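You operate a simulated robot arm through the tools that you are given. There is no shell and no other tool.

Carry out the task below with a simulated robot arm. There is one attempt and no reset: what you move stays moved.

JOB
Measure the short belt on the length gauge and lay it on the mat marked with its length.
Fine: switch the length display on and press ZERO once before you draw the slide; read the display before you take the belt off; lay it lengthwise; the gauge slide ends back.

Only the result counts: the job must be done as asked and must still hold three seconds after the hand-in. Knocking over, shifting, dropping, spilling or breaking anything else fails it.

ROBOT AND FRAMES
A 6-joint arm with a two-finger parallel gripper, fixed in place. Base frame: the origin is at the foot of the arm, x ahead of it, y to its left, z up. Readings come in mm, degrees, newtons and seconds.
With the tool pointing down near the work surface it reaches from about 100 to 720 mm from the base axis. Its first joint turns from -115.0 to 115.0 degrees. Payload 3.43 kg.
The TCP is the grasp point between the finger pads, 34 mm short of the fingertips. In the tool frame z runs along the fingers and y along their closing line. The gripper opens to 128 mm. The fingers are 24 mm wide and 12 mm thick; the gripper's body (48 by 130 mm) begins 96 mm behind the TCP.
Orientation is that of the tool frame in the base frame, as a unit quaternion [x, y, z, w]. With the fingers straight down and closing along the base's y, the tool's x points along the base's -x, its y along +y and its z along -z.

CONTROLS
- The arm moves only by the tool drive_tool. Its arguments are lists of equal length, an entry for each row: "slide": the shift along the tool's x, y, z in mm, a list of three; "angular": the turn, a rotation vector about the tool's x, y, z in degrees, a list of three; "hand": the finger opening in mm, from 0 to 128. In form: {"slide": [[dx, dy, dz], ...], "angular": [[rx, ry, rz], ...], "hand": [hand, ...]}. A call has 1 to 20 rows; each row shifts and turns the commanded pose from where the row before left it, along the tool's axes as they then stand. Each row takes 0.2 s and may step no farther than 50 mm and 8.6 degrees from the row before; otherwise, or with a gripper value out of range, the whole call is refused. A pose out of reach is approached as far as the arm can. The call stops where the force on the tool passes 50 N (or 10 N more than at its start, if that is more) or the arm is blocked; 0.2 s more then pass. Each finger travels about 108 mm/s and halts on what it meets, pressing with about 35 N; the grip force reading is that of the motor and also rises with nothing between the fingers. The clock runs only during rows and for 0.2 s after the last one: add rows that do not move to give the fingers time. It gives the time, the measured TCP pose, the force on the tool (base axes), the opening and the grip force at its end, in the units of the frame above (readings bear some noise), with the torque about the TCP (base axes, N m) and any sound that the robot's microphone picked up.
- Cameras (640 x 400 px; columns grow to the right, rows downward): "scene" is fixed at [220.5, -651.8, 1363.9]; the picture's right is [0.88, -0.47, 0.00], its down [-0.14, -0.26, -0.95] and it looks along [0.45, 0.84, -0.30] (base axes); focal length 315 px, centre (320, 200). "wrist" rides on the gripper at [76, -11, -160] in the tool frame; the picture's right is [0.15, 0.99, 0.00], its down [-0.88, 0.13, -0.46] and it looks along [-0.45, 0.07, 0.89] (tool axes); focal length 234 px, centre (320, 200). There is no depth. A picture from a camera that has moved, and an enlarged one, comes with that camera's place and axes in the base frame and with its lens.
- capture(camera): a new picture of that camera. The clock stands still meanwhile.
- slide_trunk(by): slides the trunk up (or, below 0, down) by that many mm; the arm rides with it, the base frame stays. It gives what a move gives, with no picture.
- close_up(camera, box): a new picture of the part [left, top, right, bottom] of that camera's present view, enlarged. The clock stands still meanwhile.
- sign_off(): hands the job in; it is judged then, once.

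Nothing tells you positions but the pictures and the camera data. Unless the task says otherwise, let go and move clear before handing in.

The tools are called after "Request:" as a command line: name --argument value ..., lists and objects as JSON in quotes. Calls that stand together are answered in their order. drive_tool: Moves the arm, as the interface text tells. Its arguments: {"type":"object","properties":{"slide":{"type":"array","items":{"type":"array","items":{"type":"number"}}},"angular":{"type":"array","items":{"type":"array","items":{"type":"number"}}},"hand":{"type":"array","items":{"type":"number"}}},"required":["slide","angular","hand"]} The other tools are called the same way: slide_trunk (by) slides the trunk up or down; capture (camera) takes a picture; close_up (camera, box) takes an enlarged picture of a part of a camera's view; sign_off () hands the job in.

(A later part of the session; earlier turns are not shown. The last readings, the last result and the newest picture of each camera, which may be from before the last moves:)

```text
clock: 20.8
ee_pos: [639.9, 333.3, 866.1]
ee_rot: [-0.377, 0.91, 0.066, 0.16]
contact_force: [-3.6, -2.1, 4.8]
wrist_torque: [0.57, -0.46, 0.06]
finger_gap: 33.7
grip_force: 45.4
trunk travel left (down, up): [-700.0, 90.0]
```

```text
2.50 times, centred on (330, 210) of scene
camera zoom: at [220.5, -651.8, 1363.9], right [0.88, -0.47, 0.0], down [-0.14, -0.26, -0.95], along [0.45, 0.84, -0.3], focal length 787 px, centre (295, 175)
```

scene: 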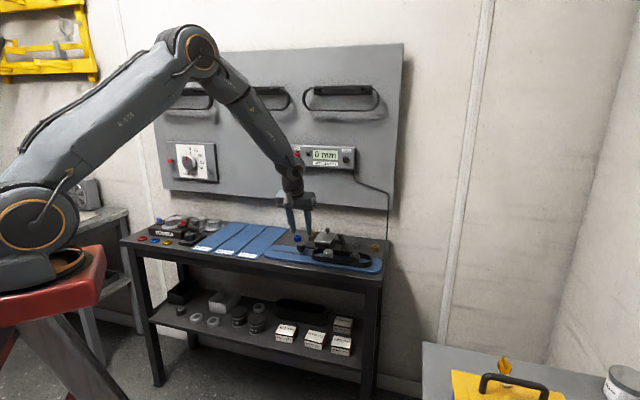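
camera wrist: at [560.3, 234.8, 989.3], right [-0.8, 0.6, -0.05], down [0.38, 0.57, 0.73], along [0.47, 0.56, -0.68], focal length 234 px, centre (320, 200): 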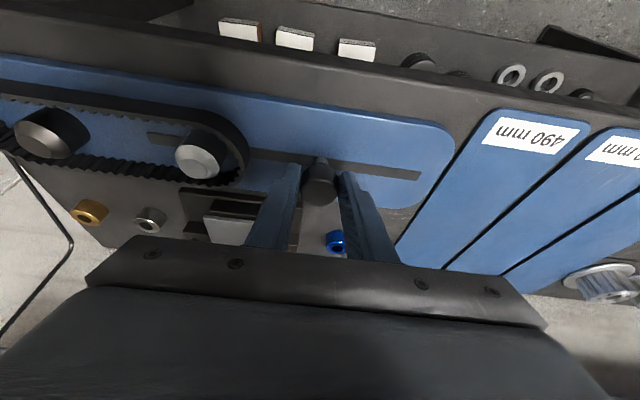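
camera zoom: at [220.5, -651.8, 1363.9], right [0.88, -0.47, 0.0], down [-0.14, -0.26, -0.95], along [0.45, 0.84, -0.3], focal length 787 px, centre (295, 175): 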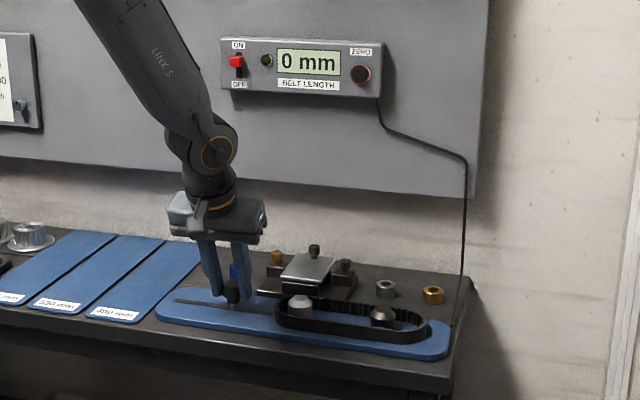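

The knob and silver post move together along the slot. The display stays at 0 mm while the belt is slack, so I'll keep drawing gently until it tightens.

Request:
drive_tool --slide '[[0, 6, 0], [0, 6, 0], [0, 6, 0], [0, 6, 0], [0, 6, 0]]' --angular '[[0, 0, 0], [0, 0, 0], [0, 0, 0], [0, 0, 0], [0, 0, 0]]' --hand '[26, 26, 26, 26, 26]'

Request:
close_up --camera "scene" --box '[250, 130, 410, 290]'

Request:
capture --camera "wrist"

```text
clock: 22.0
ee_pos: [618.5, 356.3, 865.5]
ee_rot: [-0.377, 0.91, 0.066, 0.159]
contact_force: [-0.9, -2.7, -1.2]
wrist_torque: [0.33, -0.63, -0.15]
finger_gap: 33.4
grip_force: 45.2
trunk travel left (down, up): [-700.0, 90.0]
```

```text
2.50 times, centred on (330, 210) of scene
camera zoom: at [220.5, -651.8, 1363.9], right [0.88, -0.47, 0.0], down [-0.14, -0.26, -0.95], along [0.45, 0.84, -0.3], focal length 787 px, centre (295, 175)
```

zoom: 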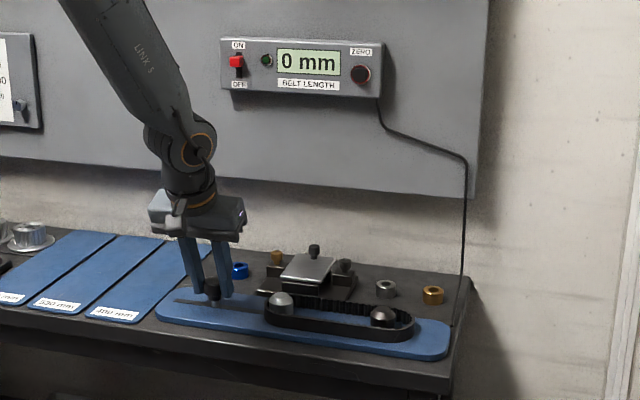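

```text
taken
camera wrist: at [539.4, 256.0, 989.4], right [-0.8, 0.6, -0.05], down [0.38, 0.57, 0.73], along [0.47, 0.56, -0.68], focal length 234 px, centre (320, 200)
```

wrist: 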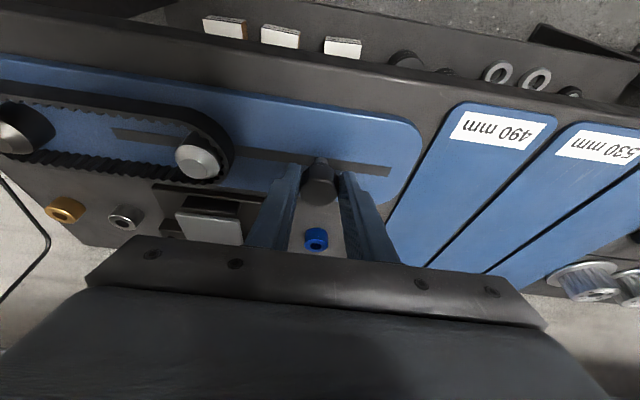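

The belt is straightening as the slide moves. I'll continue in smaller steps.

Request:
drive_tool --slide '[[0, 4, 0], [0, 4, 0], [0, 4, 0], [0, 4, 0]]' --angular '[[0, 0, 0], [0, 0, 0], [0, 0, 0], [0, 0, 0]]' --hand '[26, 26, 26, 26]'

Request:
close_up --camera "scene" --box '[250, 130, 410, 290]'

Request:
capture --camera "wrist"

```text
clock: 23.0
ee_pos: [607.9, 364.8, 866.2]
ee_rot: [-0.377, 0.91, 0.067, 0.16]
contact_force: [-0.4, -2.7, 1.0]
wrist_torque: [-0.63, 0.58, -0.07]
finger_gap: 33.5
grip_force: 44.7
trunk travel left (down, up): [-700.0, 90.0]
```

```text
2.50 times, centred on (330, 210) of scene
camera zoom: at [220.5, -651.8, 1363.9], right [0.88, -0.47, 0.0], down [-0.14, -0.26, -0.95], along [0.45, 0.84, -0.3], focal length 787 px, centre (295, 175)
```

zoom: 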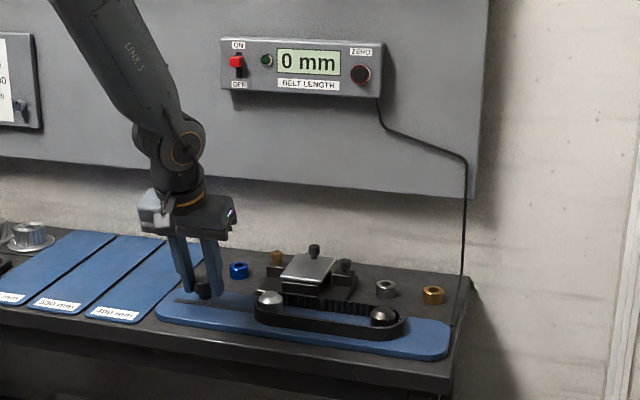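

```text
taken
camera wrist: at [528.1, 267.2, 989.3], right [-0.8, 0.6, -0.05], down [0.38, 0.57, 0.73], along [0.47, 0.56, -0.68], focal length 234 px, centre (320, 200)
```

wrist: 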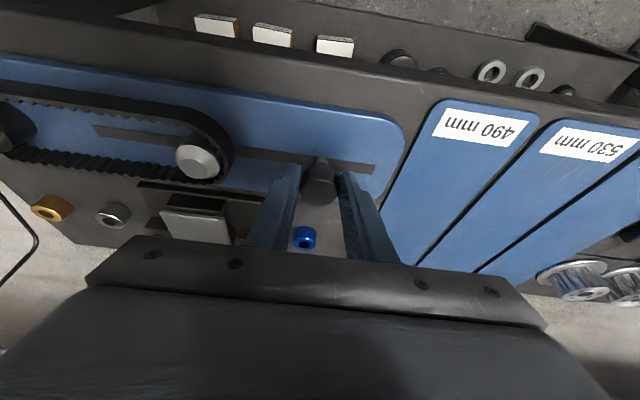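

The belt has been dragged so that the dark post is nearing its right end, meaning it is almost taut. I'll use finer steps and watch the force.

Request:
drive_tool --slide '[[0, 2.5, 0], [0, 2.5, 0], [0, 2.5, 0], [0, 2.5, 0]]' --angular '[[0, 0, 0], [0, 0, 0], [0, 0, 0], [0, 0, 0]]' --hand '[26, 26, 26, 26]'

Request:
close_up --camera "scene" --box '[250, 130, 410, 290]'

```text
clock: 24.0
ee_pos: [603.8, 369.5, 866.1]
ee_rot: [-0.376, 0.91, 0.067, 0.16]
contact_force: [23.6, -24.9, -6.6]
wrist_torque: [-1.48, -0.07, -0.44]
finger_gap: 33.4
grip_force: 45.2
trunk travel left (down, up): [-700.0, 90.0]
```

```text
2.50 times, centred on (330, 210) of scene
camera zoom: at [220.5, -651.8, 1363.9], right [0.88, -0.47, 0.0], down [-0.14, -0.26, -0.95], along [0.45, 0.84, -0.3], focal length 787 px, centre (295, 175)
```

zoom: 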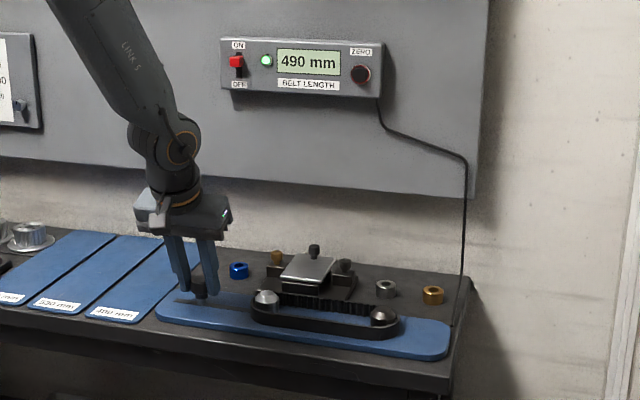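

The slide stopped against a taut belt (about 34 N), the green lamp is lit, and the display reads 490 mm. I'll zoom in to confirm the reading.

Request:
close_up --camera "scene" --box '[285, 138, 365, 180]'

Request:
close_up --camera "wrist" --box '[0, 60, 420, 220]'

```text
8.00 times, centred on (325, 159) of scene
camera zoom: at [220.5, -651.8, 1363.9], right [0.88, -0.47, 0.0], down [-0.14, -0.26, -0.95], along [0.45, 0.84, -0.3], focal length 2520 px, centre (280, 528)
```

zoom: 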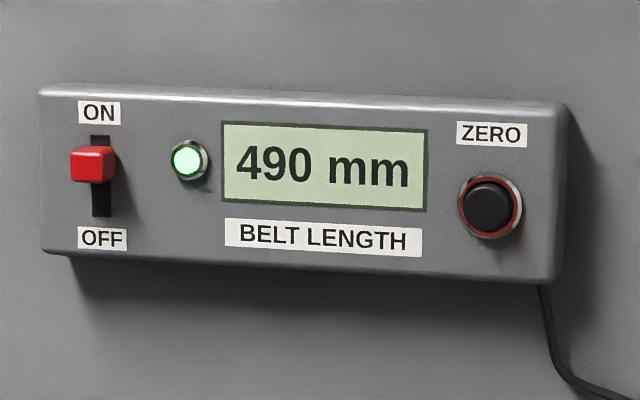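

```text
1.52 times, centred on (210, 140) of wrist
camera zoom: at [523.2, 271.7, 989.1], right [-0.79, 0.61, -0.05], down [0.38, 0.56, 0.73], along [0.47, 0.56, -0.68], focal length 357 px, centre (488, 291)
```

zoom: 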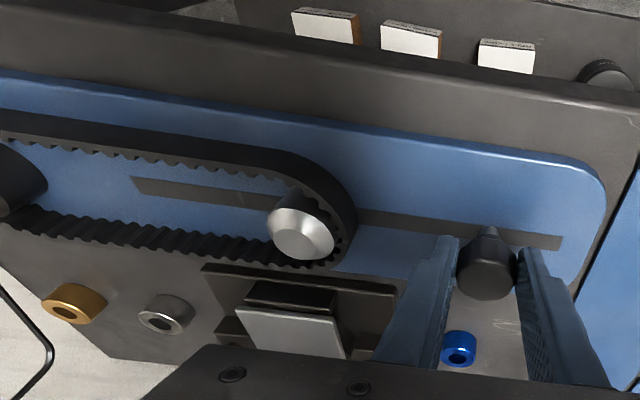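

The reading is confirmed: 490 mm. Next I'll return the slide to the right, which also loosens the belt, checking midway that the belt isn't jammed.

Request:
drive_tool --slide '[[0, -5, 0], [0, -8, 0], [0, -8, 0], [0, -8, 0], [0, -8, 0], [0, -8, 0]]' --angular '[[0, 0, 0], [0, 0, 0], [0, 0, 0], [0, 0, 0], [0, 0, 0], [0, 0, 0]]' --hand '[26, 26, 26, 26, 26, 26]'

Request:
capture --camera "wrist"

Request:
close_up --camera "scene" --box '[250, 200, 390, 290]'

```text
clock: 25.4
ee_pos: [633.4, 339.9, 865.1]
ee_rot: [-0.377, 0.91, 0.066, 0.16]
contact_force: [-8.3, -9.0, 5.1]
wrist_torque: [-0.48, 0.6, 0.2]
finger_gap: 33.3
grip_force: 45.1
trunk travel left (down, up): [-700.0, 90.0]
```

```text
taken
camera wrist: at [553.5, 242.0, 989.4], right [-0.8, 0.6, -0.05], down [0.38, 0.57, 0.73], along [0.47, 0.56, -0.68], focal length 234 px, centre (320, 200)
```

wrist: 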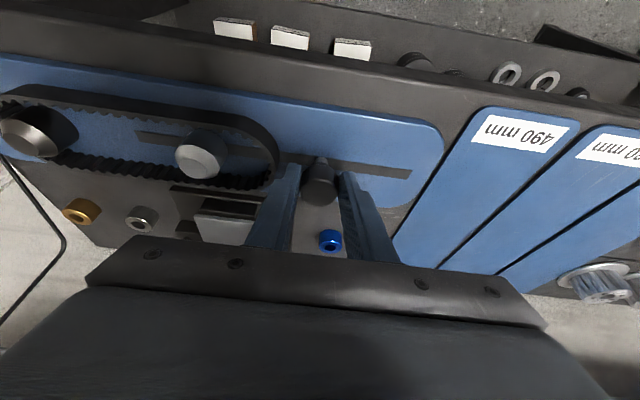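

```text
4.44 times, centred on (320, 245) of scene
camera zoom: at [220.5, -651.8, 1363.9], right [0.88, -0.47, 0.0], down [-0.14, -0.26, -0.95], along [0.45, 0.84, -0.3], focal length 1400 px, centre (320, 0)
```

zoom: 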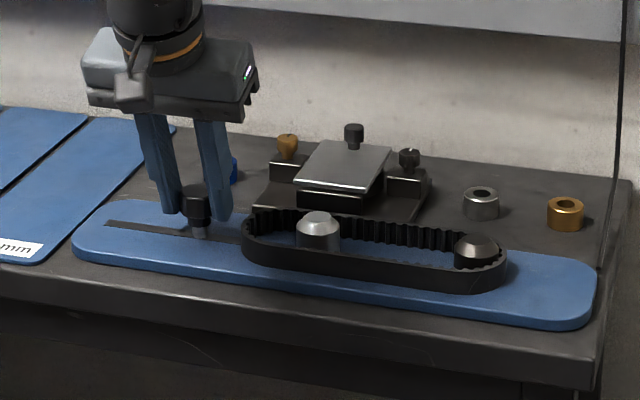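

The slide is moving back and the belt stayed put. I'll continue home slowly; my right finger will nudge the loose belt back toward its original position.

Request:
drive_tool --slide '[[0, -5, 0], [0, -5, 0], [0, -5, 0], [0, -5, 0]]' --angular '[[0, 0, 0], [0, 0, 0], [0, 0, 0], [0, 0, 0]]' --hand '[26, 26, 26, 26]'

Request:
capture --camera "wrist"

Request:
close_up --camera "scene" --box '[250, 200, 390, 290]'

```text
clock: 26.4
ee_pos: [646.8, 327.1, 865.9]
ee_rot: [-0.377, 0.91, 0.066, 0.16]
contact_force: [-11.2, -8.1, 4.5]
wrist_torque: [-0.41, 0.6, 0.07]
finger_gap: 33.5
grip_force: 45.2
trunk travel left (down, up): [-700.0, 90.0]
```

```text
taken
camera wrist: at [567.0, 228.5, 989.3], right [-0.8, 0.6, -0.05], down [0.38, 0.57, 0.73], along [0.47, 0.56, -0.68], focal length 234 px, centre (320, 200)
```

wrist: 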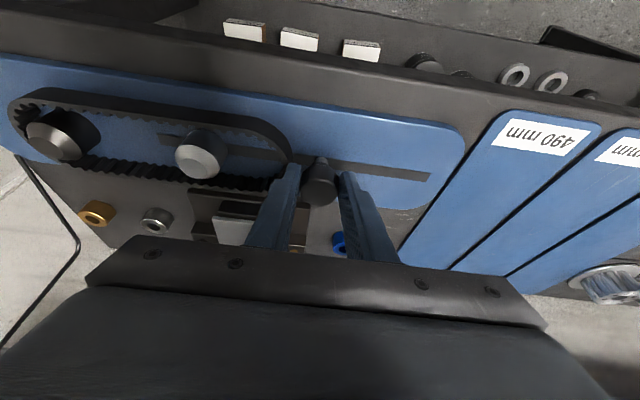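

```text
4.44 times, centred on (320, 245) of scene
camera zoom: at [220.5, -651.8, 1363.9], right [0.88, -0.47, 0.0], down [-0.14, -0.26, -0.95], along [0.45, 0.84, -0.3], focal length 1400 px, centre (320, 0)
```

zoom: 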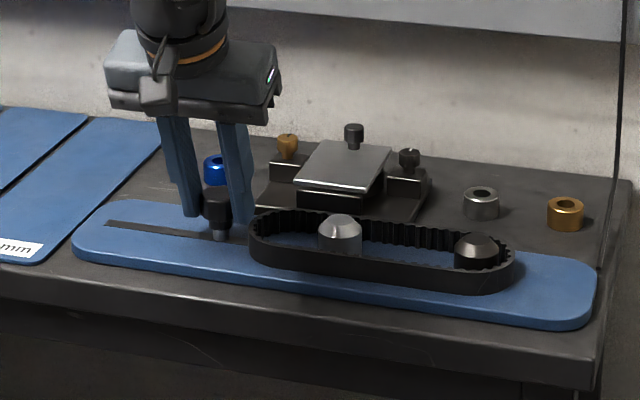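

Request:
drive_tool --slide '[[0, -5, 0], [0, -5, 0], [0, -5, 0]]' --angular '[[0, 0, 0], [0, 0, 0], [0, 0, 0]]' --hand '[26, 26, 26]'

Request:
close_up --camera "wrist" --box '[0, 60, 420, 220]'

Request:
close_up --camera "scene" --box '[250, 200, 390, 290]'

```text
clock: 27.2
ee_pos: [656.5, 317.4, 866.4]
ee_rot: [-0.378, 0.909, 0.066, 0.161]
contact_force: [-19.2, -8.4, 7.5]
wrist_torque: [0.15, 0.23, -0.03]
finger_gap: 33.4
grip_force: 45.0
trunk travel left (down, up): [-700.0, 90.0]
```

```text
1.52 times, centred on (210, 140) of wrist
camera zoom: at [576.9, 218.7, 989.3], right [-0.8, 0.6, -0.05], down [0.38, 0.57, 0.73], along [0.47, 0.56, -0.68], focal length 357 px, centre (488, 291)
```

zoom: 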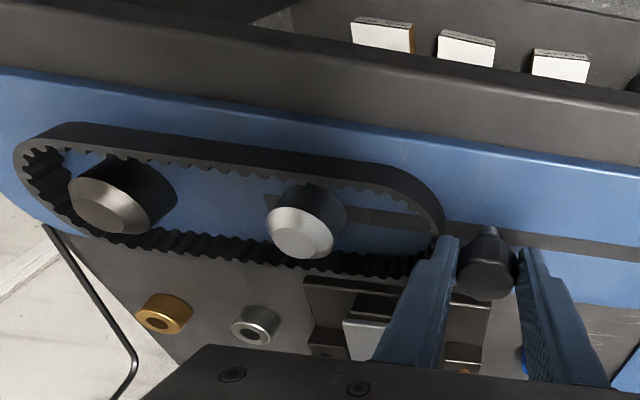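

```text
4.44 times, centred on (320, 245) of scene
camera zoom: at [220.5, -651.8, 1363.9], right [0.88, -0.47, 0.0], down [-0.14, -0.26, -0.95], along [0.45, 0.84, -0.3], focal length 1400 px, centre (320, 0)
```

zoom: 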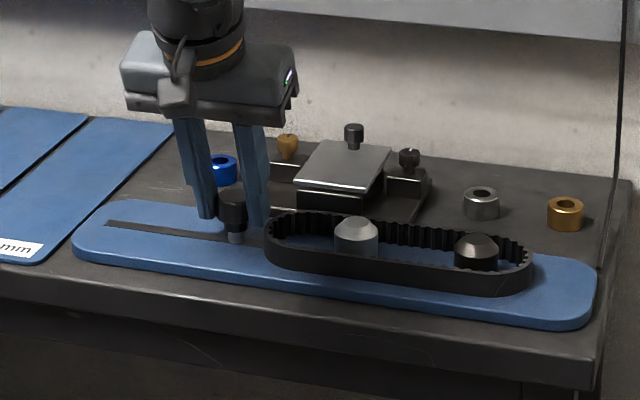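

The silver post and knob look back at their original pixel positions. I'll press a touch further to confirm it is on the end stop.

Request:
drive_tool --slide '[[0, -1.5, 0], [0, 0, 0]]' --angular '[[0, 0, 0], [0, 0, 0]]' --hand '[26, 26]'

Request:
close_up --camera "scene" --box '[285, 230, 345, 268]'

```text
clock: 27.8
ee_pos: [656.7, 316.8, 866.2]
ee_rot: [-0.378, 0.91, 0.066, 0.159]
contact_force: [-30.1, 5.5, 9.1]
wrist_torque: [0.7, 0.38, 0.55]
finger_gap: 33.3
grip_force: 45.0
trunk travel left (down, up): [-700.0, 90.0]
```

```text
10.53 times, centred on (315, 249) of scene
camera zoom: at [220.5, -651.8, 1363.9], right [0.88, -0.47, 0.0], down [-0.14, -0.26, -0.95], along [0.45, 0.84, -0.3], focal length 3316 px, centre (373, -316)
```

zoom: 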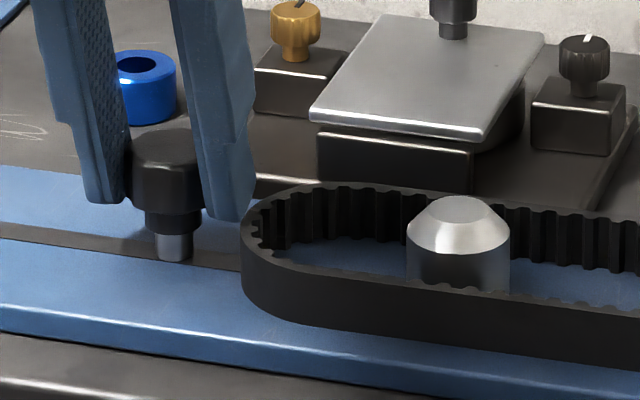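

The tool is firmly on the end stop (25 N against it, no movement), so the slide is home. I'll ease off, open, and withdraw upward along the tool axis.

Request:
drive_tool --slide '[[0, 3, 0], [0, 0, 0], [0, 0, 0], [0, 0, -20], [0, 0, -40], [0, 0, -50]]' --angular '[[0, 0, 0], [0, 0, 0], [0, 0, 0], [0, 0, 0], [0, 0, 0], [0, 0, 0]]' --hand '[30, 42, 42, 42, 42, 42]'

Request:
capture --camera "wrist"

Request:
close_up --camera "scene" --box '[250, 200, 390, 290]'

Request:
close_up --camera "wrist" --box '[0, 0, 400, 250]'

```text
clock: 29.2
ee_pos: [630.6, 286.8, 969.5]
ee_rot: [-0.377, 0.91, 0.067, 0.16]
contact_force: [0.4, -0.7, -0.2]
wrist_torque: [-0.02, 0.01, -0.04]
finger_gap: 41.9
grip_force: 0.2
trunk travel left (down, up): [-700.0, 90.0]
```

```text
taken
camera wrist: at [551.1, 190.0, 1093.3], right [-0.8, 0.6, -0.05], down [0.38, 0.57, 0.73], along [0.47, 0.56, -0.68], focal length 234 px, centre (320, 200)
```

wrist: 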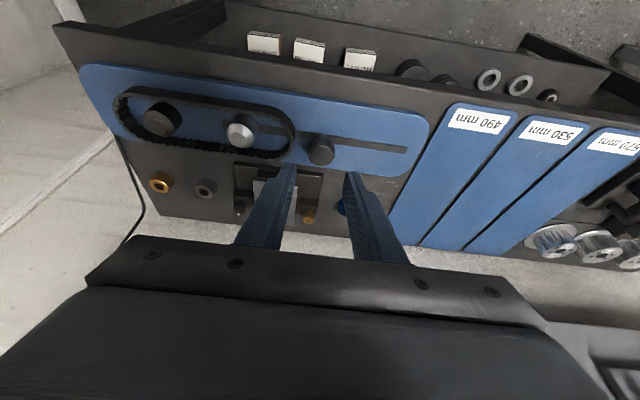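

```text
4.44 times, centred on (320, 245) of scene
camera zoom: at [220.5, -651.8, 1363.9], right [0.88, -0.47, 0.0], down [-0.14, -0.26, -0.95], along [0.45, 0.84, -0.3], focal length 1400 px, centre (320, 0)
```

zoom: 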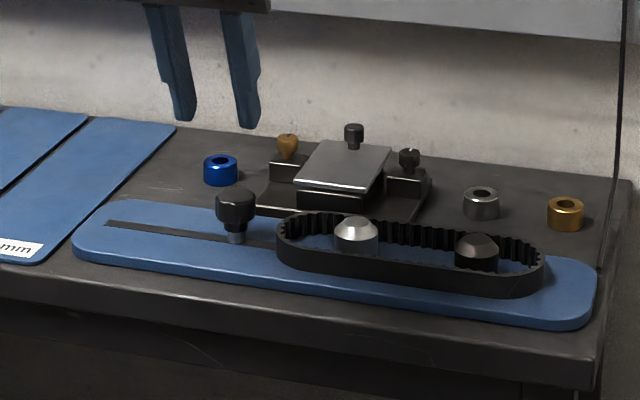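

```text
1.60 times, centred on (200, 125) of wrist
camera zoom: at [551.1, 190.0, 1093.3], right [-0.8, 0.6, -0.05], down [0.38, 0.57, 0.73], along [0.47, 0.56, -0.68], focal length 375 px, centre (512, 320)
```

zoom: 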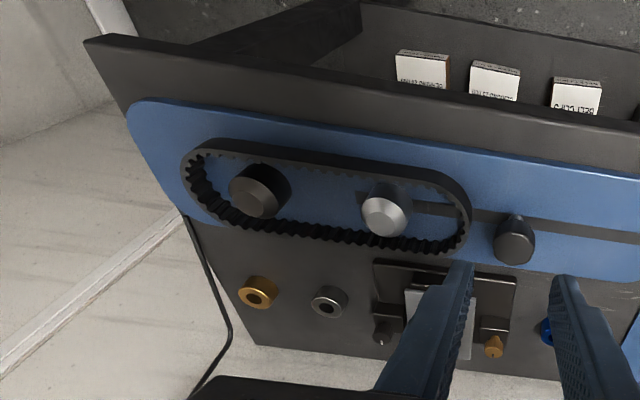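

The gauge is home and the belt is loose around both posts. I'll zoom in on the belt to plan a grip on its near long wall, midway between the posts.

Request:
close_up --camera "wrist" --box '[100, 70, 310, 180]'

Request:
close_up --camera "scene" --box '[305, 235, 385, 280]'

Request:
close_up --camera "wrist" --box '[380, 80, 560, 270]'

```text
3.05 times, centred on (205, 125) of wrist
camera zoom: at [551.1, 190.0, 1093.3], right [-0.8, 0.6, -0.05], down [0.38, 0.57, 0.73], along [0.47, 0.56, -0.68], focal length 714 px, centre (670, 429)
```

zoom: 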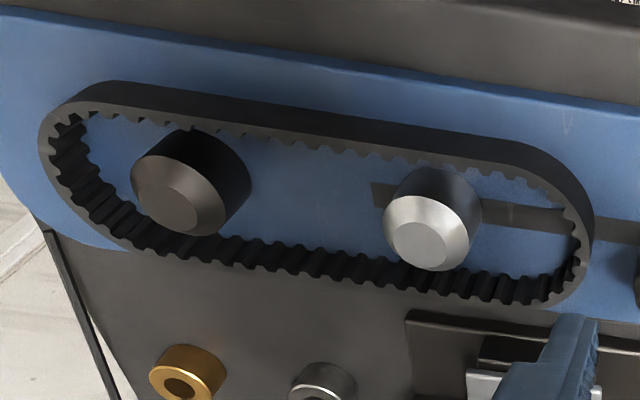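

```text
8.00 times, centred on (345, 258) of scene
camera zoom: at [220.5, -651.8, 1363.9], right [0.88, -0.47, 0.0], down [-0.14, -0.26, -0.95], along [0.45, 0.84, -0.3], focal length 2520 px, centre (120, -260)
```

zoom: 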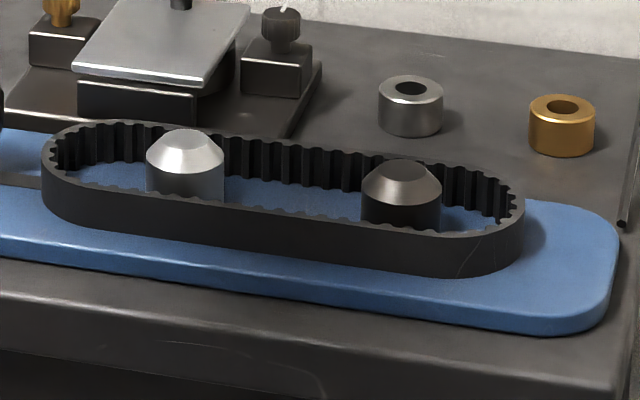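

```text
2.11 times, centred on (470, 175) of wrist
camera zoom: at [551.1, 190.0, 1093.3], right [-0.8, 0.6, -0.05], down [0.38, 0.57, 0.73], along [0.47, 0.56, -0.68], focal length 493 px, centre (4, 253)
```

zoom: 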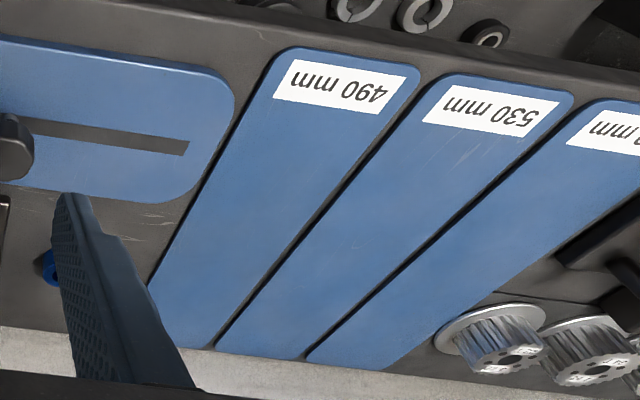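

The belt's near wall is at a≈667, the gap between posts is centred at b≈−394, and its ends are at b≈−278 and −500. I'll yaw the tool −90° about vertical so the fingers close across that wall, leaning to the right for reach.

Request:
drive_tool --slide '[[0, 0, 0], [0, 0, 0], [0, 0, 0], [0, 0, 0], [0, 0, 0], [0, 0, 0], [0, 0, 0], [0, 0, 0], [0, 0, 0], [0, 0, 0], [0, 0, 0], [0, 0, 0]]' --angular '[[2.565, 0, 7.048], [2.565, 0, 7.048], [2.565, 0, 7.048], [2.565, 0, 7.048], [2.565, 0, 7.048], [2.565, 0, 7.048], [2.565, 0, 7.048], [2.565, 0, 7.048], [2.565, 0, 7.048], [2.565, 0, 7.048], [2.565, 0, 7.048], [2.565, 0, 7.048]]' --hand '[42, 42, 42, 42, 42, 42, 42, 42, 42, 42, 42, 42]'

Request:
capture --camera "wrist"

Request:
capture --camera "scene"

```text
clock: 31.8
ee_pos: [628.6, 290.0, 968.0]
ee_rot: [0.379, 0.909, -0.067, 0.16]
contact_force: [0.5, 0.1, -0.2]
wrist_torque: [-0.05, -0.01, 0.0]
finger_gap: 41.8
grip_force: 0.0
trunk travel left (down, up): [-700.0, 90.0]
```

```text
taken
camera wrist: at [534.2, 370.1, 1092.1], right [0.6, 0.79, -0.05], down [0.57, -0.38, 0.73], along [0.56, -0.47, -0.68], focal length 234 px, centre (320, 200)
```

wrist: 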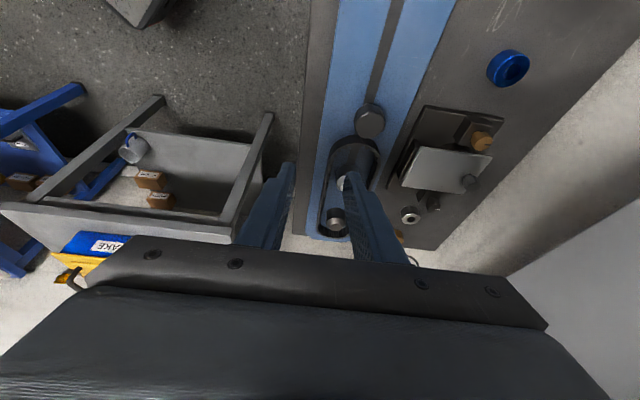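

```text
taken
```

scene: 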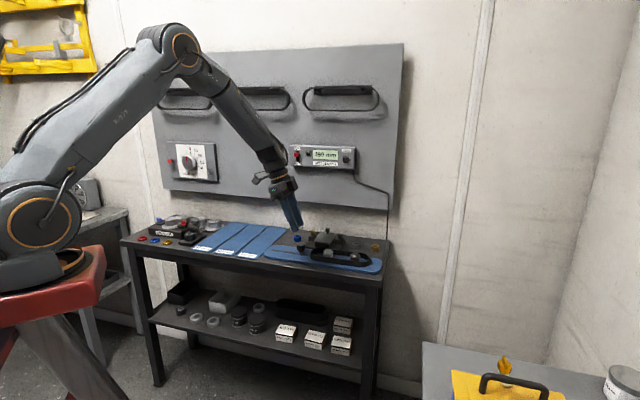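

The tool now leans right with fingers closing along the depth direction. I'll move to a hover above the near wall between the posts and look.

Request:
drive_tool --slide '[[-32.7, 5.83, 20.8], [-32.7, 5.83, 20.8], [-32.7, 5.83, 20.8], [0, 0, 0]]' --angular '[[0, 0, 0], [0, 0, 0], [0, 0, 0], [0, 0, 0]]' --hand '[42, 32, 32, 32]'

Request:
capture --camera "wrist"

Request:
close_up --camera "wrist" --box '[220, 60, 440, 200]'

Request:
close_up --camera "scene" --box '[270, 190, 400, 280]'

```text
clock: 32.8
ee_pos: [721.3, 222.5, 945.1]
ee_rot: [0.377, 0.91, -0.067, 0.161]
contact_force: [0.4, -0.3, -0.1]
wrist_torque: [0.04, 0.03, -0.01]
finger_gap: 32.1
grip_force: 0.0
trunk travel left (down, up): [-700.0, 90.0]
```

```text
taken
camera wrist: at [625.9, 301.7, 1068.8], right [0.6, 0.8, -0.05], down [0.57, -0.38, 0.73], along [0.56, -0.47, -0.68], focal length 234 px, centre (320, 200)
```

wrist: 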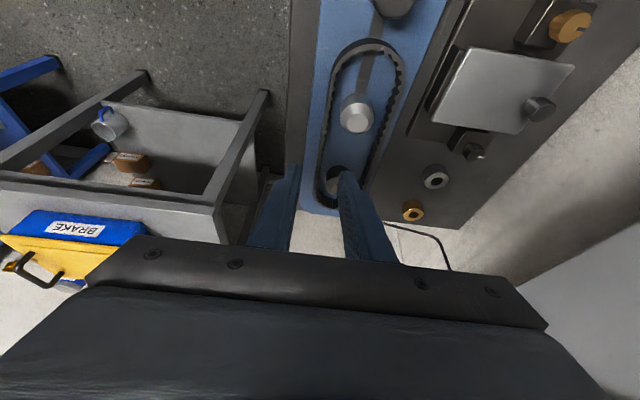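

```text
2.86 times, centred on (330, 130) of wrist
camera zoom: at [625.9, 301.7, 1068.8], right [0.6, 0.8, -0.05], down [0.57, -0.38, 0.73], along [0.56, -0.47, -0.68], focal length 669 px, centre (291, 400)
```

zoom: 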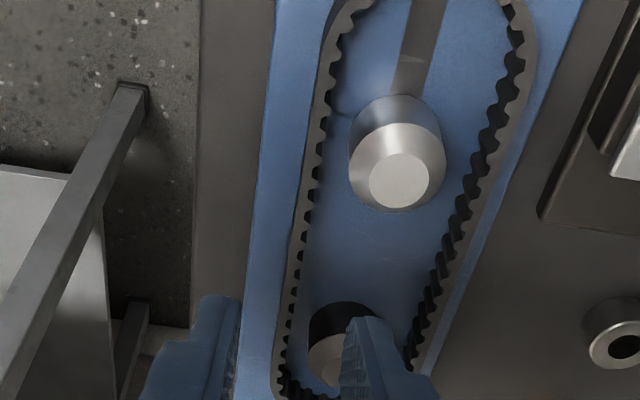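

```text
4.44 times, centred on (335, 235) of scene
camera zoom: at [220.5, -651.8, 1363.9], right [0.88, -0.47, 0.0], down [-0.14, -0.26, -0.95], along [0.45, 0.84, -0.3], focal length 1400 px, centre (253, 44)
```

zoom: 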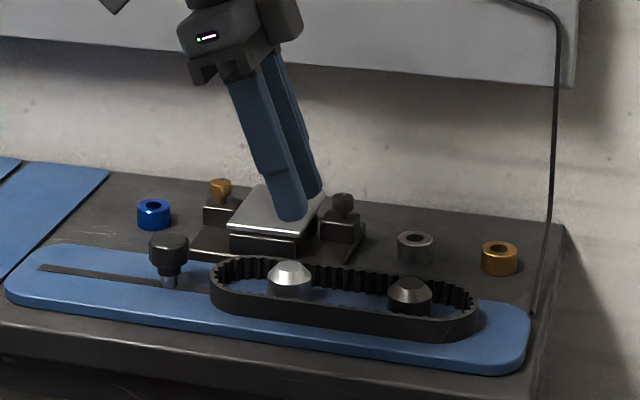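

The near wall is centred at about a=670, so I'll shift 2.6 mm and descend along the tool axis to just above the belt, then check alignment.

Request:
drive_tool --slide '[[0, 2.6, 30], [0, 0, 30], [0, 0, 8], [0, 0, 0]]' --angular '[[0, 0, 0], [0, 0, 0], [0, 0, 0], [0, 0, 0]]' --hand '[32, 32, 32, 32]'

Request:
close_up --camera "wrist" --box '[220, 80, 440, 220]'

Request:
close_up --camera "scene" --box '[290, 210, 390, 280]'

```text
clock: 33.8
ee_pos: [741.0, 207.0, 880.2]
ee_rot: [0.377, 0.91, -0.066, 0.16]
contact_force: [0.5, -0.1, 0.6]
wrist_torque: [0.03, 0.01, -0.02]
finger_gap: 32.2
grip_force: 0.3
trunk travel left (down, up): [-700.0, 90.0]
```

```text
2.86 times, centred on (330, 150) of wrist
camera zoom: at [644.7, 287.0, 1004.3], right [0.6, 0.8, -0.05], down [0.57, -0.38, 0.73], along [0.56, -0.47, -0.68], focal length 669 px, centre (291, 343)
```

zoom: 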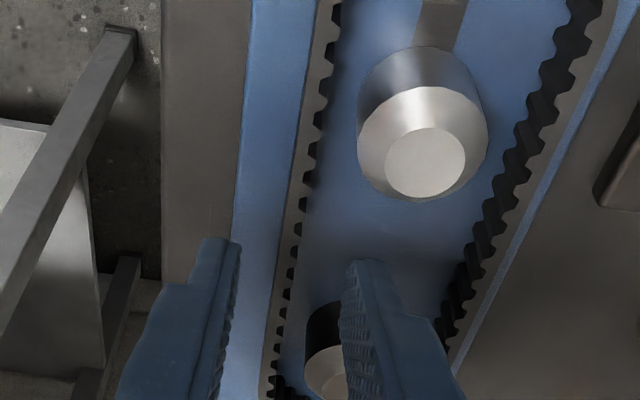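

```text
5.71 times, centred on (340, 245) of scene
camera zoom: at [220.5, -651.8, 1363.9], right [0.88, -0.47, 0.0], down [-0.14, -0.26, -0.95], along [0.45, 0.84, -0.3], focal length 1800 px, centre (206, -57)
```

zoom: 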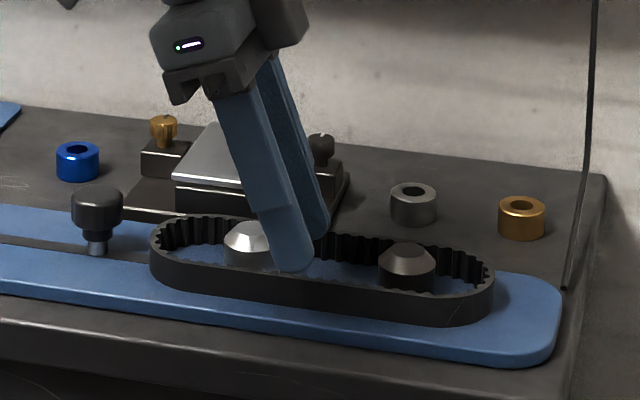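

Fingers straddle the near wall and sit midway between the posts. I'll lower the last stretch in small steps with force checks.

Request:
drive_tool --slide '[[0, -1.5, 8], [0, 0, 8], [0, 0, 6], [0, 0, 4], [0, 0, 0]]' --angular '[[0, 0, 0], [0, 0, 0], [0, 0, 0], [0, 0, 0], [0, 0, 0]]' --hand '[32, 32, 32, 32, 32]'

Request:
close_up --camera "wrist" --box '[220, 80, 440, 220]'

Request:
close_up --camera "scene" --box '[300, 225, 380, 280]'

```text
clock: 35.0
ee_pos: [746.1, 198.8, 855.0]
ee_rot: [0.377, 0.91, -0.066, 0.16]
contact_force: [0.6, -0.1, -0.2]
wrist_torque: [-0.02, -0.01, -0.01]
finger_gap: 32.4
grip_force: 0.1
trunk travel left (down, up): [-700.0, 90.0]
```

```text
2.86 times, centred on (330, 150) of wrist
camera zoom: at [650.1, 279.8, 979.4], right [0.6, 0.8, -0.05], down [0.57, -0.38, 0.73], along [0.56, -0.47, -0.68], focal length 669 px, centre (291, 343)
```

zoom: 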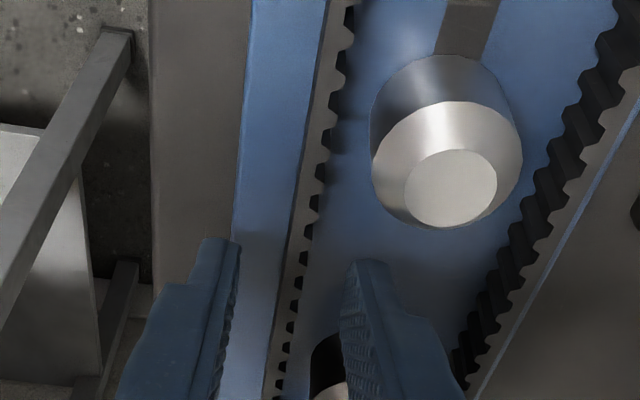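

```text
7.27 times, centred on (340, 252) of scene
camera zoom: at [220.5, -651.8, 1363.9], right [0.88, -0.47, 0.0], down [-0.14, -0.26, -0.95], along [0.45, 0.84, -0.3], focal length 2291 px, centre (174, -182)
```

zoom: 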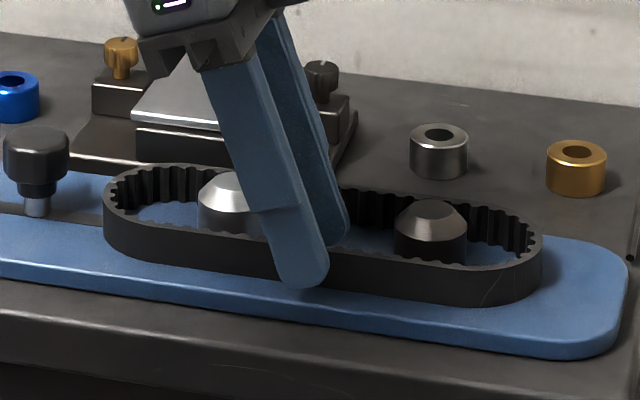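

About 10 mm of overlap so far. I'll go 4 mm lower for a better bite, then close on the wall.

Request:
drive_tool --slide '[[0, 0, 2], [0, 0, 2], [0, 0, 0]]' --angular '[[0, 0, 0], [0, 0, 0], [0, 0, 0]]' --hand '[32, 32, 32]'

Request:
close_up --camera "scene" --box '[315, 240, 365, 275]'

```text
clock: 35.8
ee_pos: [746.6, 199.8, 851.9]
ee_rot: [0.377, 0.91, -0.067, 0.16]
contact_force: [-0.5, -0.1, 0.2]
wrist_torque: [0.0, 0.02, -0.02]
finger_gap: 31.9
grip_force: 0.1
trunk travel left (down, up): [-700.0, 90.0]
```

```text
11.43 times, centred on (340, 258) of scene
camera zoom: at [220.5, -651.8, 1363.9], right [0.88, -0.47, 0.0], down [-0.14, -0.26, -0.95], along [0.45, 0.84, -0.3], focal length 3600 px, centre (91, -457)
```

zoom: 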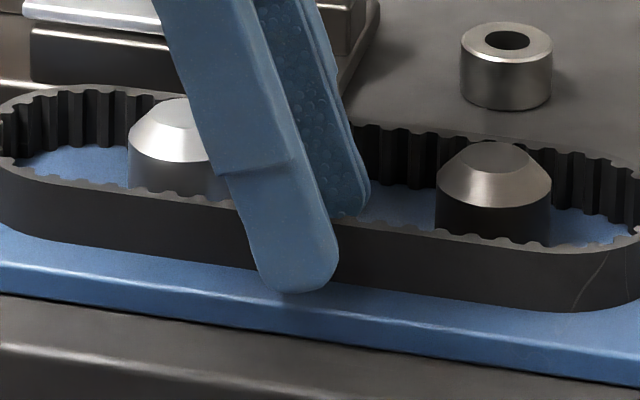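

The fingertips are right at plate level with no contact force. Now I'll close on the belt wall.

Request:
drive_tool --slide '[[0, 0, 0], [0, 0, 0], [0, 0, 0], [0, 0, 0]]' --angular '[[0, 0, 0], [0, 0, 0], [0, 0, 0], [0, 0, 0]]' --hand '[20, 8, 0, 0]'

Request:
close_up --camera "scene" --box '[300, 225, 390, 280]'

Request:
close_up --camera "wrist" --box '[220, 80, 440, 220]'

```text
clock: 36.8
ee_pos: [746.0, 198.9, 852.3]
ee_rot: [0.377, 0.91, -0.067, 0.16]
contact_force: [0.6, 0.2, 0.0]
wrist_torque: [-0.05, -0.01, 0.03]
finger_gap: 4.7
grip_force: 35.5
trunk travel left (down, up): [-700.0, 90.0]
```

```text
7.11 times, centred on (345, 252) of scene
camera zoom: at [220.5, -651.8, 1363.9], right [0.88, -0.47, 0.0], down [-0.14, -0.26, -0.95], along [0.45, 0.84, -0.3], focal length 2240 px, centre (142, -173)
```

zoom: 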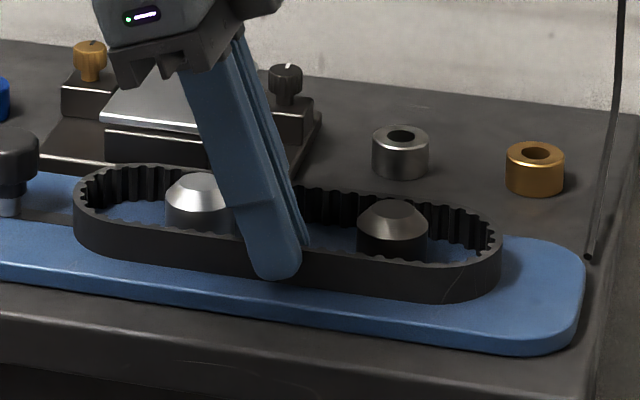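

```text
2.86 times, centred on (330, 150) of wrist
camera zoom: at [651.0, 279.1, 975.5], right [0.6, 0.8, -0.05], down [0.57, -0.38, 0.73], along [0.56, -0.47, -0.68], focal length 669 px, centre (291, 343)
```

zoom: 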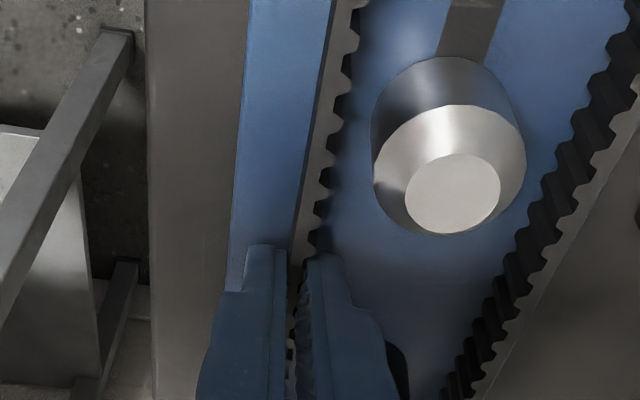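

The gap is 4.7 mm with grip force on, so the wall is held. I'll lift straight up gently and check.

Request:
drive_tool --slide '[[-1.03, 0, -2.82], [-1.37, 0, -3.76], [-1.71, 0, -4.7], [-1.71, 0, -4.7], [0, 0, 0]]' --angular '[[0, 0, 0], [0, 0, 0], [0, 0, 0], [0, 0, 0], [0, 0, 0]]' --hand '[0, 0, 0, 0, 0]'

Request:
close_up --camera "scene" --box '[290, 215, 390, 285]'

Request:
capture --camera "wrist"

```text
clock: 38.0
ee_pos: [746.1, 198.9, 868.4]
ee_rot: [0.377, 0.91, -0.066, 0.16]
contact_force: [-0.2, -0.2, -0.9]
wrist_torque: [-0.05, 0.0, 0.01]
finger_gap: 4.6
grip_force: 34.5
trunk travel left (down, up): [-700.0, 90.0]
```

```text
5.71 times, centred on (340, 250) of scene
camera zoom: at [220.5, -651.8, 1363.9], right [0.88, -0.47, 0.0], down [-0.14, -0.26, -0.95], along [0.45, 0.84, -0.3], focal length 1800 px, centre (206, -86)
```

zoom: 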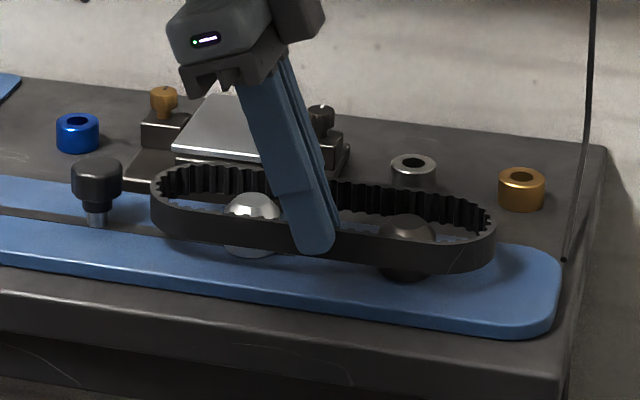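

```text
taken
camera wrist: at [651.0, 278.7, 992.0], right [0.6, 0.8, -0.05], down [0.57, -0.38, 0.73], along [0.56, -0.47, -0.68], focal length 234 px, centre (320, 200)
```

wrist: 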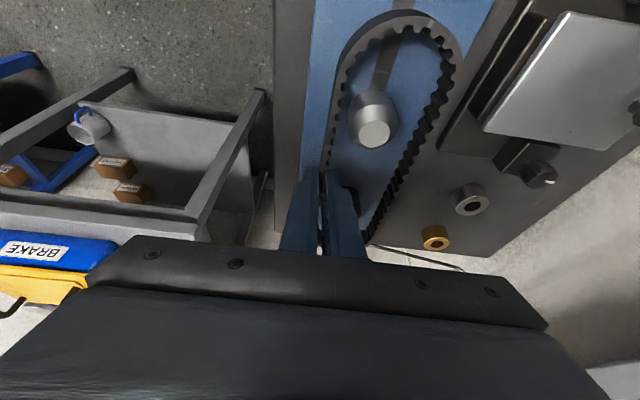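

The belt is lifting level and free of the posts. I'll raise it another 100 mm to clear everything.

Request:
drive_tool --slide '[[-5.13, 0, -14.1], [-5.13, 0, -14.1], [-6.84, 0, -18.79], [-6.84, 0, -18.79], [-6.84, 0, -18.79], [-3.42, 0, -9.4], [0, 0, 0]]' --angular '[[0, 0, 0], [0, 0, 0], [0, 0, 0], [0, 0, 0], [0, 0, 0], [0, 0, 0], [0, 0, 0]]' --hand '[0, 0, 0, 0, 0, 0, 0]'

Request:
capture --camera "scene"

Request:
close_up --camera "scene" --box '[250, 190, 400, 290]'

Request:
capture --camera "wrist"

```text
clock: 39.6
ee_pos: [748.2, 199.1, 968.9]
ee_rot: [0.377, 0.91, -0.067, 0.16]
contact_force: [0.8, 0.1, -0.9]
wrist_torque: [-0.03, -0.01, -0.03]
finger_gap: 4.8
grip_force: 35.5
trunk travel left (down, up): [-700.0, 90.0]
```

```text
taken
```

scene: 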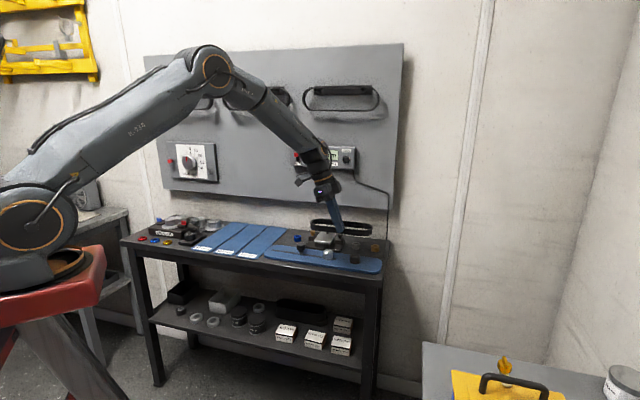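

```text
4.00 times, centred on (325, 240) of scene
camera zoom: at [220.5, -651.8, 1363.9], right [0.88, -0.47, 0.0], down [-0.14, -0.26, -0.95], along [0.45, 0.84, -0.3], focal length 1260 px, centre (300, 40)
```

zoom: 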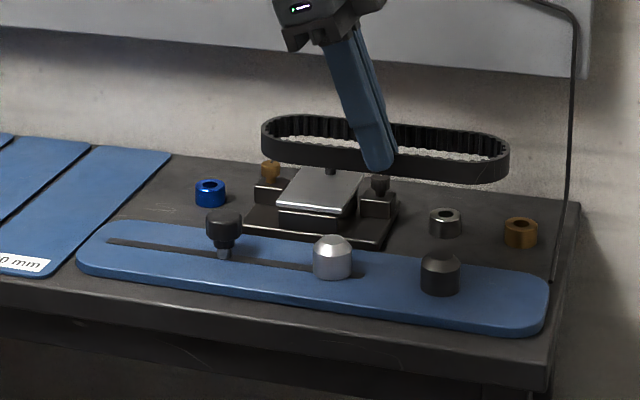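

```text
taken
camera wrist: at [651.9, 278.8, 1092.6], right [0.6, 0.8, -0.05], down [0.57, -0.38, 0.73], along [0.56, -0.47, -0.68], focal length 234 px, centre (320, 200)
```

wrist: 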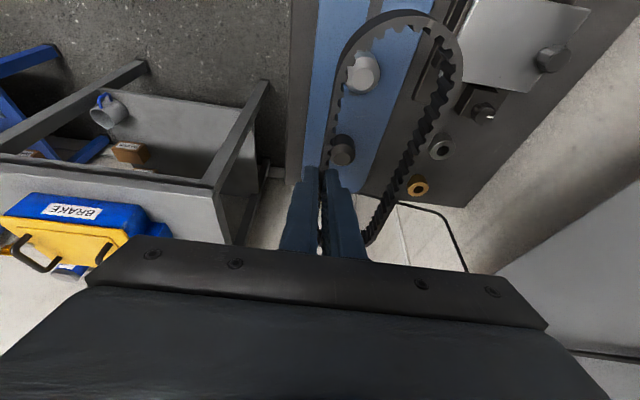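

The belt is clear and level. I'll rotate it +90° about vertical so its long axis aligns with the mats.

Request:
drive_tool --slide '[[0, 0, 0], [0, 0, 0], [0, 0, 0], [0, 0, 0], [0, 0, 0], [0, 0, 0], [0, 0, 0], [0, 0, 0], [0, 0, 0], [0, 0, 0], [0, 0, 0], [0, 0, 0], [0, 0, 0], [0, 0, 0], [0, 0, 0]]' --angular '[[-2.052, 0, -5.638], [-2.052, 0, -5.638], [-2.052, 0, -5.638], [-2.052, 0, -5.638], [-2.052, 0, -5.638], [-2.052, 0, -5.638], [-2.052, 0, -5.638], [-2.052, 0, -5.638], [-2.052, 0, -5.638], [-2.052, 0, -5.638], [-2.052, 0, -5.638], [-2.052, 0, -5.638], [-2.052, 0, -5.638], [-2.052, 0, -5.638], [-2.052, 0, -5.638]]' --hand '[0, 0, 0, 0, 0, 0, 0, 0, 0, 0, 0, 0, 0, 0, 0]'

Request:
capture --camera "scene"

Request:
capture --camera "wrist"

```text
clock: 42.8
ee_pos: [745.6, 198.8, 967.9]
ee_rot: [-0.378, 0.909, 0.066, 0.16]
contact_force: [-0.2, 0.8, -1.6]
wrist_torque: [-0.01, -0.02, -0.01]
finger_gap: 4.5
grip_force: 34.7
trunk travel left (down, up): [-700.0, 90.0]
```

```text
taken
```

scene: 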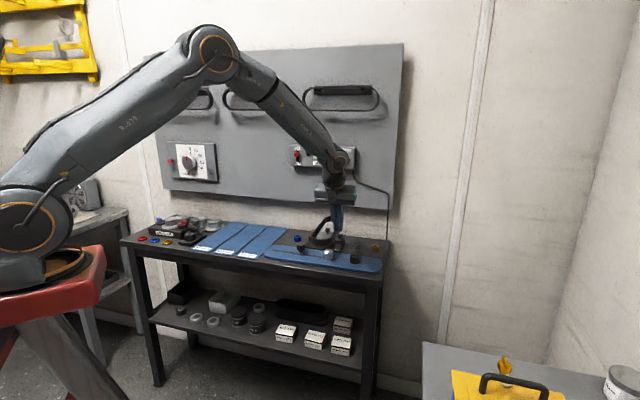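

```text
taken
camera wrist: at [666.8, 101.1, 1092.0], right [-0.8, 0.6, -0.05], down [0.38, 0.57, 0.73], along [0.47, 0.56, -0.68], focal length 234 px, centre (320, 200)
```

wrist: 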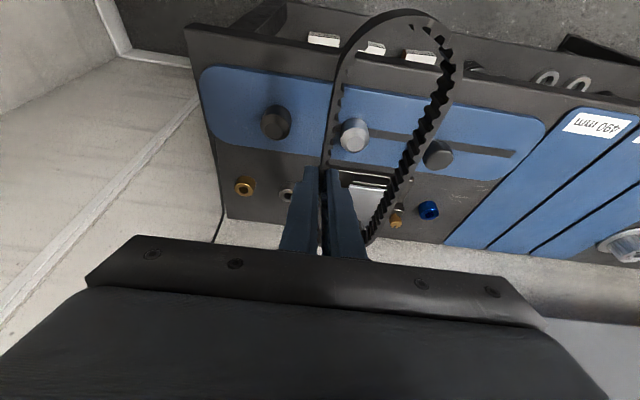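

The belt now points along the mats. I'll carry it left along the bench, then outward over the 490 mm mat.

Request:
drive_tool --slide '[[0, 20, 0], [0, 30, 0], [0, 30, 0], [0, 30, 0], [0, 30, 0], [0, 30, 0], [0, 30, 0], [0, 30, 0], [0, 30, 0], [0, 30, 0], [0, 20, 0], [0, 0, 0], [-25.84, 0, 9.4], [-25.84, 0, 9.4], [-25.84, 0, 9.4], [-25.84, 0, 9.4], [0, 0, 0]]' --angular '[[0, 0, 0], [0, 0, 0], [0, 0, 0], [0, 0, 0], [0, 0, 0], [0, 0, 0], [0, 0, 0], [0, 0, 0], [0, 0, 0], [0, 0, 0], [0, 0, 0], [0, 0, 0], [0, 0, 0], [0, 0, 0], [0, 0, 0], [0, 0, 0], [0, 0, 0]]' --hand '[0, 0, 0, 0, 0, 0, 0, 0, 0, 0, 0, 0, 0, 0, 0, 0, 0]'

Request:
capture --camera "scene"

Request:
capture --camera "wrist"

Request:
close_up --camera "scene" --box '[190, 180, 340, 280]'

```text
clock: 46.4
ee_pos: [604.6, 495.6, 969.4]
ee_rot: [-0.376, 0.91, 0.066, 0.161]
contact_force: [0.0, 0.1, -1.3]
wrist_torque: [-0.02, -0.05, 0.01]
finger_gap: 4.9
grip_force: 35.7
trunk travel left (down, up): [-700.0, 90.0]
```

```text
taken
```

scene: 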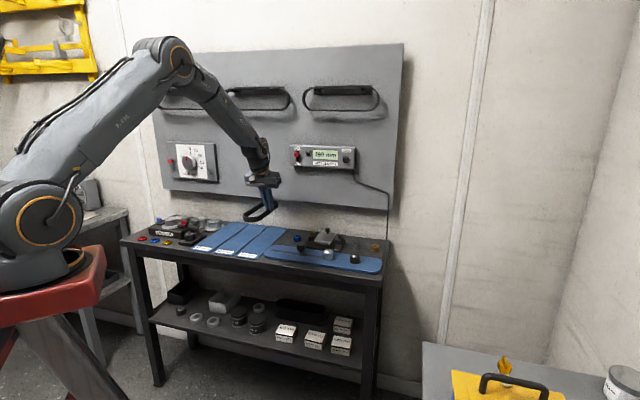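

```text
taken
camera wrist: at [525.9, 397.5, 1093.7], right [-0.8, 0.6, -0.05], down [0.38, 0.57, 0.73], along [0.47, 0.56, -0.68], focal length 234 px, centre (320, 200)
```

wrist: 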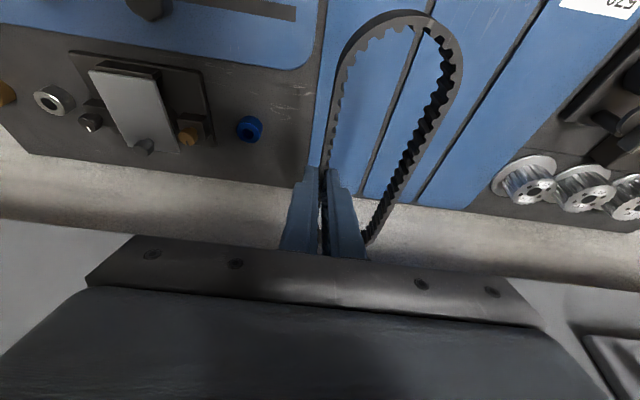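

```text
4.00 times, centred on (265, 230) of scene
camera zoom: at [220.5, -651.8, 1363.9], right [0.88, -0.47, 0.0], down [-0.14, -0.26, -0.95], along [0.45, 0.84, -0.3], focal length 1260 px, centre (540, 80)
```

zoom: 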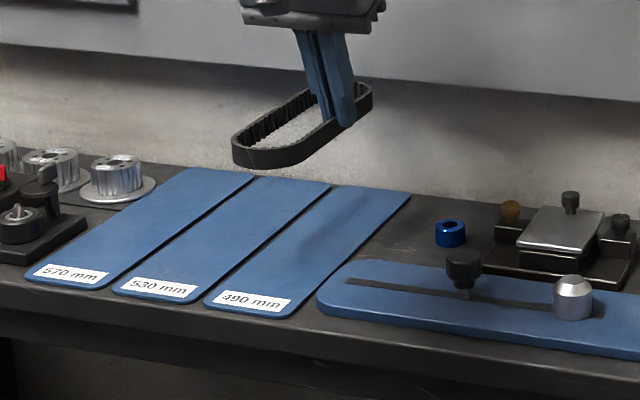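

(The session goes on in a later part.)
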